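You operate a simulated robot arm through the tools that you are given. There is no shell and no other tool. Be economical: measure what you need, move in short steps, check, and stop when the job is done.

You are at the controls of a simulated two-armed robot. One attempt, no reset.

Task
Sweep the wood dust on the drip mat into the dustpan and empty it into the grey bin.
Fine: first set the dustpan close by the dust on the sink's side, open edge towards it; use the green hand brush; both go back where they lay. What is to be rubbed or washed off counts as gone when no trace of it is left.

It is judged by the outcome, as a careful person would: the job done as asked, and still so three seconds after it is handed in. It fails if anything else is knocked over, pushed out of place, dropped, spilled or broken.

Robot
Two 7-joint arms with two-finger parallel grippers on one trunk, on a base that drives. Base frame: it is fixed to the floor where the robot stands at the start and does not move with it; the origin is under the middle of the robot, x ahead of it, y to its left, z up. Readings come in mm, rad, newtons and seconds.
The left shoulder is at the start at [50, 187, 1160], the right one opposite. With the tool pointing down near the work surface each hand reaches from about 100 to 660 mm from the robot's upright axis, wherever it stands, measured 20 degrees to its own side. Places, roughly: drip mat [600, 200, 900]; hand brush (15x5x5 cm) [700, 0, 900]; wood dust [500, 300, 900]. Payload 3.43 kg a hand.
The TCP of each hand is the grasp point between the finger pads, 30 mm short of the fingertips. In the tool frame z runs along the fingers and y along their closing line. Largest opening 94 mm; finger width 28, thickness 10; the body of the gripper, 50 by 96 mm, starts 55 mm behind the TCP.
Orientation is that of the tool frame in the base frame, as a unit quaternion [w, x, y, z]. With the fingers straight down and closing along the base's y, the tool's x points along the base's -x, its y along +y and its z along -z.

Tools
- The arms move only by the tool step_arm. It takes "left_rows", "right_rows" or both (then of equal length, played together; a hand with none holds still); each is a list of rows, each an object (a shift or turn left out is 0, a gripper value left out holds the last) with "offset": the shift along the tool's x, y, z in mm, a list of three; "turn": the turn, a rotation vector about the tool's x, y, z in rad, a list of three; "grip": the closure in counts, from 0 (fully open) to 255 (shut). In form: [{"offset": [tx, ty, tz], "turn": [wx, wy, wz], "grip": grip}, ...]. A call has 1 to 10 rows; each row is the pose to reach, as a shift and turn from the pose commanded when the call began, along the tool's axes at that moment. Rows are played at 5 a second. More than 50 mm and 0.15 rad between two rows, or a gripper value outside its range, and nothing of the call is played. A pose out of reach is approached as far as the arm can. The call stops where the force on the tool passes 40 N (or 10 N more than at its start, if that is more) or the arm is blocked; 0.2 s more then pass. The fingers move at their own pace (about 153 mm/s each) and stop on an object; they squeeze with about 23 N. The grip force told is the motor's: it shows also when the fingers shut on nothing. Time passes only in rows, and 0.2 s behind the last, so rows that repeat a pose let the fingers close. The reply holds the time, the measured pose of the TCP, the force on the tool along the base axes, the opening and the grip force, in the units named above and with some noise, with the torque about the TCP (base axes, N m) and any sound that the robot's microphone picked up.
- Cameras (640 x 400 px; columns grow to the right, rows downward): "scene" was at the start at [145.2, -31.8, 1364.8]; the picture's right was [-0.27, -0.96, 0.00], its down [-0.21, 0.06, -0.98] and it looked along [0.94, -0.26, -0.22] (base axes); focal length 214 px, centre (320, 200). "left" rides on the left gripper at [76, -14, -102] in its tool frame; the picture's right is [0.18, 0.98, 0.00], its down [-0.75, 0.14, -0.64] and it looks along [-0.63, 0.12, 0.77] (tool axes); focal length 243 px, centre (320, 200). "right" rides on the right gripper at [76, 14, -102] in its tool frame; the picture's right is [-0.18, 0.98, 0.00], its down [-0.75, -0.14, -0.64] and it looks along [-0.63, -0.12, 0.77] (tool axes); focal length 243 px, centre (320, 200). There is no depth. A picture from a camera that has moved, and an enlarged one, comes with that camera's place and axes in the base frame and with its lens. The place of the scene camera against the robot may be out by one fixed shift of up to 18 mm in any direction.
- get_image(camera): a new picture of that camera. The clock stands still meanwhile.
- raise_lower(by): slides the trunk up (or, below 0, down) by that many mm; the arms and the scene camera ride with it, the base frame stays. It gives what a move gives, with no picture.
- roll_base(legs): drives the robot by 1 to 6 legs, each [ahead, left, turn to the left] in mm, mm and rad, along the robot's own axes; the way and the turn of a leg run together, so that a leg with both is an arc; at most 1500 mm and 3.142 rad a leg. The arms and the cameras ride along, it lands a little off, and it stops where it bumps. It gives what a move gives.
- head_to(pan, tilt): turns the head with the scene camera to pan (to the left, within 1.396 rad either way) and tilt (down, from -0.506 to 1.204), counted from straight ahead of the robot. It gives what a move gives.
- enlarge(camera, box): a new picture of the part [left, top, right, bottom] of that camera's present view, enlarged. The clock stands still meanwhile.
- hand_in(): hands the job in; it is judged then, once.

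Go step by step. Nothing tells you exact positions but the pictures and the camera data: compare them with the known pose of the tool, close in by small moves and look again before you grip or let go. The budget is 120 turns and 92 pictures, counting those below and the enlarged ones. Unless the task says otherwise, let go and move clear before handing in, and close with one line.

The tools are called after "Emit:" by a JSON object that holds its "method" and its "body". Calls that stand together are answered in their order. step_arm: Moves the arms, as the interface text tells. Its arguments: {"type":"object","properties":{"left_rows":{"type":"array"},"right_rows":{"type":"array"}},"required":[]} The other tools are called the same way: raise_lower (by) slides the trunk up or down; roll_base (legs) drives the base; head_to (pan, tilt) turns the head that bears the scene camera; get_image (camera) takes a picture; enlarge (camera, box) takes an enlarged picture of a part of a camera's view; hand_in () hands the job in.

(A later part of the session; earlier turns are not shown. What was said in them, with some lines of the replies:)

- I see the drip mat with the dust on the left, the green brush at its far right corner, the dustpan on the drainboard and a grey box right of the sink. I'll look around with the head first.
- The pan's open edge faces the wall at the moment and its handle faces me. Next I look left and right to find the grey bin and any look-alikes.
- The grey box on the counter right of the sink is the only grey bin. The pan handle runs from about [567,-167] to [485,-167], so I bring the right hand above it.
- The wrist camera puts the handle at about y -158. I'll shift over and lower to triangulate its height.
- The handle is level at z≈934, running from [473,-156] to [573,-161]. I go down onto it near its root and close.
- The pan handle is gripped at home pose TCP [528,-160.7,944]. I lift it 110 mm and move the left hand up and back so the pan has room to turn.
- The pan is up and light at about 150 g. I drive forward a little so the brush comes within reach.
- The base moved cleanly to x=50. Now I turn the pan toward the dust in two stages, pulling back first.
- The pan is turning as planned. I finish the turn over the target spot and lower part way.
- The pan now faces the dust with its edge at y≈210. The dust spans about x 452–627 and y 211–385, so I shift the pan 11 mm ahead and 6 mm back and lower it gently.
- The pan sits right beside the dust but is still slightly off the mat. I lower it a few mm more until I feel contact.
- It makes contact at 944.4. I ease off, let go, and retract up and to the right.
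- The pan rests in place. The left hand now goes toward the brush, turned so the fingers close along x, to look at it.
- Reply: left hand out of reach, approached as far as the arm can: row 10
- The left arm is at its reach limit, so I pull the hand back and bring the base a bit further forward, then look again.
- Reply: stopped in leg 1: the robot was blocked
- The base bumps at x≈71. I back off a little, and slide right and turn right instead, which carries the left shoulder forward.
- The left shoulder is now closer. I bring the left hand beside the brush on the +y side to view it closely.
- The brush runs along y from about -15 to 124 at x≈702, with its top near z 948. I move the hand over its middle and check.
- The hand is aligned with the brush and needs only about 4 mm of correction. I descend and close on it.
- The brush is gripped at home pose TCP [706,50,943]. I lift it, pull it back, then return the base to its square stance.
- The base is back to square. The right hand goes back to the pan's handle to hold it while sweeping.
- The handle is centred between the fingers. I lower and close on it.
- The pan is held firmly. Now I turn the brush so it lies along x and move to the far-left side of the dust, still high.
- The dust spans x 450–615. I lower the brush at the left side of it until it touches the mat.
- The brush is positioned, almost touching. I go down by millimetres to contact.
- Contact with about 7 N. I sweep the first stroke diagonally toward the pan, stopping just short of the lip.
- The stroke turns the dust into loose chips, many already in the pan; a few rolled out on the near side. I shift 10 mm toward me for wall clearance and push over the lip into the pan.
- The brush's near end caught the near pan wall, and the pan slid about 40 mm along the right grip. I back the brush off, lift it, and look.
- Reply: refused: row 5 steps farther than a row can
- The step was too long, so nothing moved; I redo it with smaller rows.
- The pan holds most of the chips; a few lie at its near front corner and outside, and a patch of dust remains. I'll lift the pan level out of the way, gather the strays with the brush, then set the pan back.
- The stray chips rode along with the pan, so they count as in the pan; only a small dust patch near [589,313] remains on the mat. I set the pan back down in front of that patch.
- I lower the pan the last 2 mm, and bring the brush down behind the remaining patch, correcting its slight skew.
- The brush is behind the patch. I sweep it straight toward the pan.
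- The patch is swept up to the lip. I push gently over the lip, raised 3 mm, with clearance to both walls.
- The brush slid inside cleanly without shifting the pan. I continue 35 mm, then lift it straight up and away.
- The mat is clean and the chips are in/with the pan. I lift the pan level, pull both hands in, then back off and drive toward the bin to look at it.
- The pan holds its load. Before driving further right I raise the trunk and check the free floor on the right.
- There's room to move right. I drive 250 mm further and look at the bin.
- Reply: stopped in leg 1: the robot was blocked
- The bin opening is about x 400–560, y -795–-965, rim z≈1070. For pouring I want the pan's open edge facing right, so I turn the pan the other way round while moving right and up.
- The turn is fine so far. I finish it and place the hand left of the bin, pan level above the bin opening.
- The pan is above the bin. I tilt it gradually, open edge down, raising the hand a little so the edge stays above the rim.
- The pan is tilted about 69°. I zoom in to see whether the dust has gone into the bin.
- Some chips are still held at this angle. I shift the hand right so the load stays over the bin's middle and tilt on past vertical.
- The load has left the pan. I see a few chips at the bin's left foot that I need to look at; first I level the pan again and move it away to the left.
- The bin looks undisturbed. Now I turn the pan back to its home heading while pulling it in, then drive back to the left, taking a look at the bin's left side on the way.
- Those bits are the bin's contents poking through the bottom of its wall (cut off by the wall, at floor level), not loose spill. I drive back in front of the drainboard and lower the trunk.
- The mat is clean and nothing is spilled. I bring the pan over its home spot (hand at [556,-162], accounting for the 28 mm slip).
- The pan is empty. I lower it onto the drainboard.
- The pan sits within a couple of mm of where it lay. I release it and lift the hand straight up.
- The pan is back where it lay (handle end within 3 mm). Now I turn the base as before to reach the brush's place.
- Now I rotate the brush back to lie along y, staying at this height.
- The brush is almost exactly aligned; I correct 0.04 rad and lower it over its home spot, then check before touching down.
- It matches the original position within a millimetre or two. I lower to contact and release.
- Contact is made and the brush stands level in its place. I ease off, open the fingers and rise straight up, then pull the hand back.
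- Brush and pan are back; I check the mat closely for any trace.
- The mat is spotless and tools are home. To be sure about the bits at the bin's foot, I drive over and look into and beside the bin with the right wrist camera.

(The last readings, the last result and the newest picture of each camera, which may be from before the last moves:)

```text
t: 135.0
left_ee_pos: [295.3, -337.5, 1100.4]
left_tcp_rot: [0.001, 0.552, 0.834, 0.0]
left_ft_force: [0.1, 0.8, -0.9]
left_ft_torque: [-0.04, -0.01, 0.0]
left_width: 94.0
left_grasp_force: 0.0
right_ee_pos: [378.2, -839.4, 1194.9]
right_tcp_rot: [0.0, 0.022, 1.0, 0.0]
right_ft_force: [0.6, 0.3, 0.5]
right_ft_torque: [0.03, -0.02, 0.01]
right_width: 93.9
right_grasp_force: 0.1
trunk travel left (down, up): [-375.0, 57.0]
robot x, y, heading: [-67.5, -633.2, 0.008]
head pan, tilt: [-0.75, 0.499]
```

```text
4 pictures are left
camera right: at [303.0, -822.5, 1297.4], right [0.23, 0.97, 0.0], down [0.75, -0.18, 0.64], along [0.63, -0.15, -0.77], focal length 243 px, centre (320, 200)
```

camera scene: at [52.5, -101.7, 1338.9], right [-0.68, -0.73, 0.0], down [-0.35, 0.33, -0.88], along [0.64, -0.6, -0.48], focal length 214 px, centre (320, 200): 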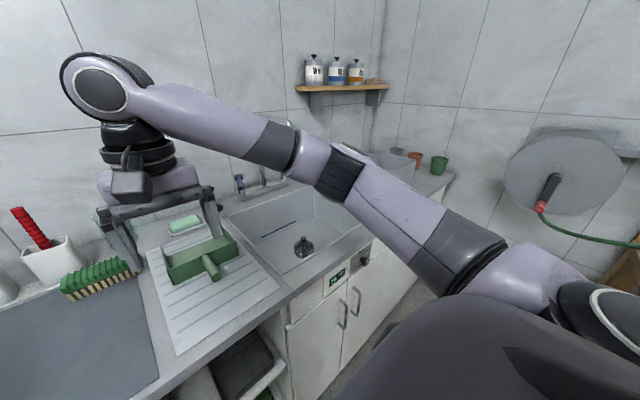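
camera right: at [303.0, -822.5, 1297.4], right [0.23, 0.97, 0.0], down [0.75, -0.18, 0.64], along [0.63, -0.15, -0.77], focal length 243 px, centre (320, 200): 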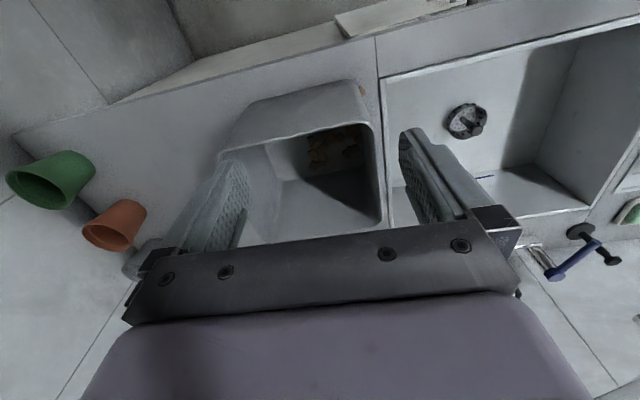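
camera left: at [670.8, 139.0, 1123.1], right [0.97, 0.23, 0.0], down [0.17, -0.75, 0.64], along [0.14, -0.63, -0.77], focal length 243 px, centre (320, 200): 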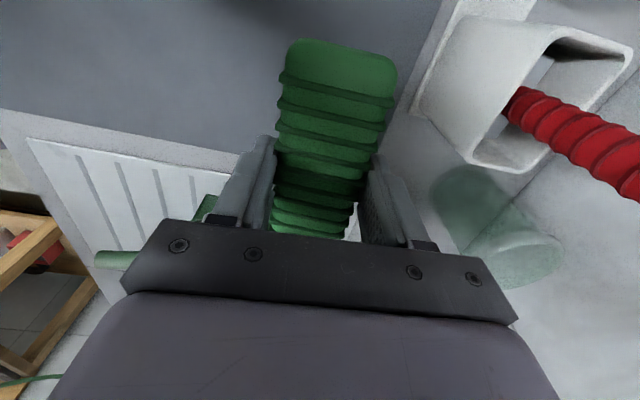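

The pile lies inside the bin against its left wall, and the bits seen outside are the same pile poking through the wall, so nothing lies loose. I draw the hand clear.

Emit:
{"method": "step_arm", "body": {"right_rows": [{"offset": [10, 35, 0]}, {"offset": [20, 70, 0]}, {"offset": [30, 105, 0]}, {"offset": [30, 130, 0]}, {"offset": [30, 130, 0]}]}}

Emit:
{"method": "roll_base", "body": {"legs": [[-80, 0, 0], [0, 500, 0]]}}

Emit:
{"method": "head_to", "body": {"pan": -0.1, "tilt": 0.6}}

Emit:
{"method": "get_image", "body": {"camera": "scene"}}

```text
t: 136.2
left_ee_pos: [295.4, -335.5, 1101.2]
left_tcp_rot: [0.001, 0.553, 0.833, 0.0]
left_ft_force: [0.2, 0.0, 0.1]
left_ft_torque: [0.0, 0.01, -0.04]
left_width: 93.9
left_grasp_force: 0.0
right_ee_pos: [354.7, -708.5, 1194.7]
right_tcp_rot: [-0.001, 0.024, 1.0, 0.001]
right_ft_force: [-0.3, 0.7, -0.2]
right_ft_torque: [0.0, 0.02, -0.01]
right_width: 94.0
right_grasp_force: 0.0
trunk travel left (down, up): [-375.0, 57.0]
robot x, y, heading: [-66.8, -631.4, 0.004]
head pan, tilt: [-0.75, 0.499]
```

```text
t: 137.3
left_ee_pos: [265.1, -332.2, 1100.2]
left_tcp_rot: [-0.001, 0.549, 0.836, 0.0]
left_ft_force: [-0.4, -0.1, -0.3]
left_ft_torque: [0.02, -0.01, 0.03]
left_width: 93.8
left_grasp_force: 0.1
right_ee_pos: [326.7, -703.5, 1195.3]
right_tcp_rot: [0.001, 0.02, 1.0, 0.0]
right_ft_force: [0.3, -0.8, 0.4]
right_ft_torque: [0.0, -0.03, -0.02]
right_width: 93.7
right_grasp_force: 0.0
trunk travel left (down, up): [-375.0, 57.0]
robot x, y, heading: [-98.6, -630.1, 0.001]
head pan, tilt: [-0.75, 0.499]
stopped in leg 1: the robot was blocked; the commanded pose is now the measured one
```

```text
t: 138.3
left_ee_pos: [266.0, -331.9, 1099.3]
left_tcp_rot: [-0.001, 0.549, 0.836, -0.001]
left_ft_force: [0.0, 1.0, 0.2]
left_ft_torque: [-0.02, 0.02, 0.01]
left_width: 94.1
left_grasp_force: 0.1
right_ee_pos: [325.8, -701.4, 1195.5]
right_tcp_rot: [-0.001, 0.02, 1.0, 0.0]
right_ft_force: [0.7, -0.5, 0.8]
right_ft_torque: [0.02, 0.0, -0.01]
right_width: 94.2
right_grasp_force: 0.0
trunk travel left (down, up): [-375.0, 57.0]
robot x, y, heading: [-99.5, -631.8, 0.008]
head pan, tilt: [-0.099, 0.6]
```

```text
3 pictures are left
camera scene: at [45.7, -644.1, 1329.9], right [-0.09, -1.0, 0.0], down [-0.56, 0.05, -0.83], along [0.82, -0.08, -0.56], focal length 214 px, centre (320, 200)
```

scene: 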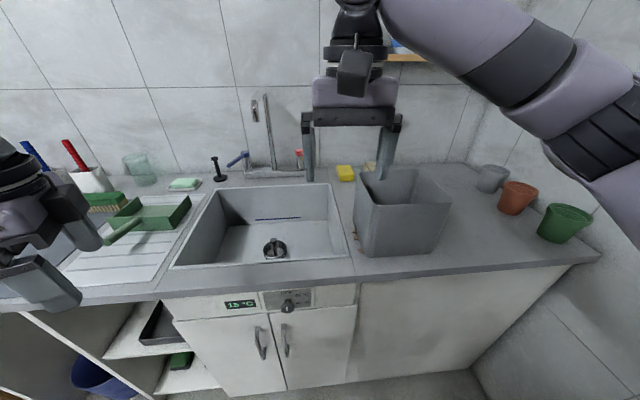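

Everything stands in place; the base only touched something behind me, so I ease forward and away, then hand in.

Emit:
{"method": "roll_base", "body": {"legs": [[30, 0, 0], [0, 300, 0]]}}

Emit:
{"method": "hand_in", "body": {}}

```text
t: 142.0
left_ee_pos: [290.9, -29.8, 1099.4]
left_tcp_rot: [-0.001, 0.547, 0.837, -0.001]
left_ft_force: [0.0, 0.3, -0.5]
left_ft_torque: [-0.01, -0.02, -0.01]
left_width: 94.0
left_grasp_force: 0.1
right_ee_pos: [355.1, -399.3, 1196.1]
right_tcp_rot: [0.0, 0.017, 1.0, 0.0]
right_ft_force: [0.2, 0.4, -0.2]
right_ft_torque: [0.03, 0.01, -0.03]
right_width: 93.9
right_grasp_force: 0.1
trunk travel left (down, up): [-375.0, 57.0]
robot x, y, heading: [-70.7, -328.6, 0.004]
head pan, tilt: [-0.099, 0.6]
```

```text
The job is handed in.
```

I swept the dust off the mat into the pan and emptied it into the grey bin; the mat shows no trace, and the pan and brush are back within a few mm of where they lay. A few chips show at the foot of the bin's left wall: I took them for the pile inside drawn through the wall, but can't rule out that they lie outside. The base also bumped three times (counter front, right side, behind), with nothing seen to have moved.
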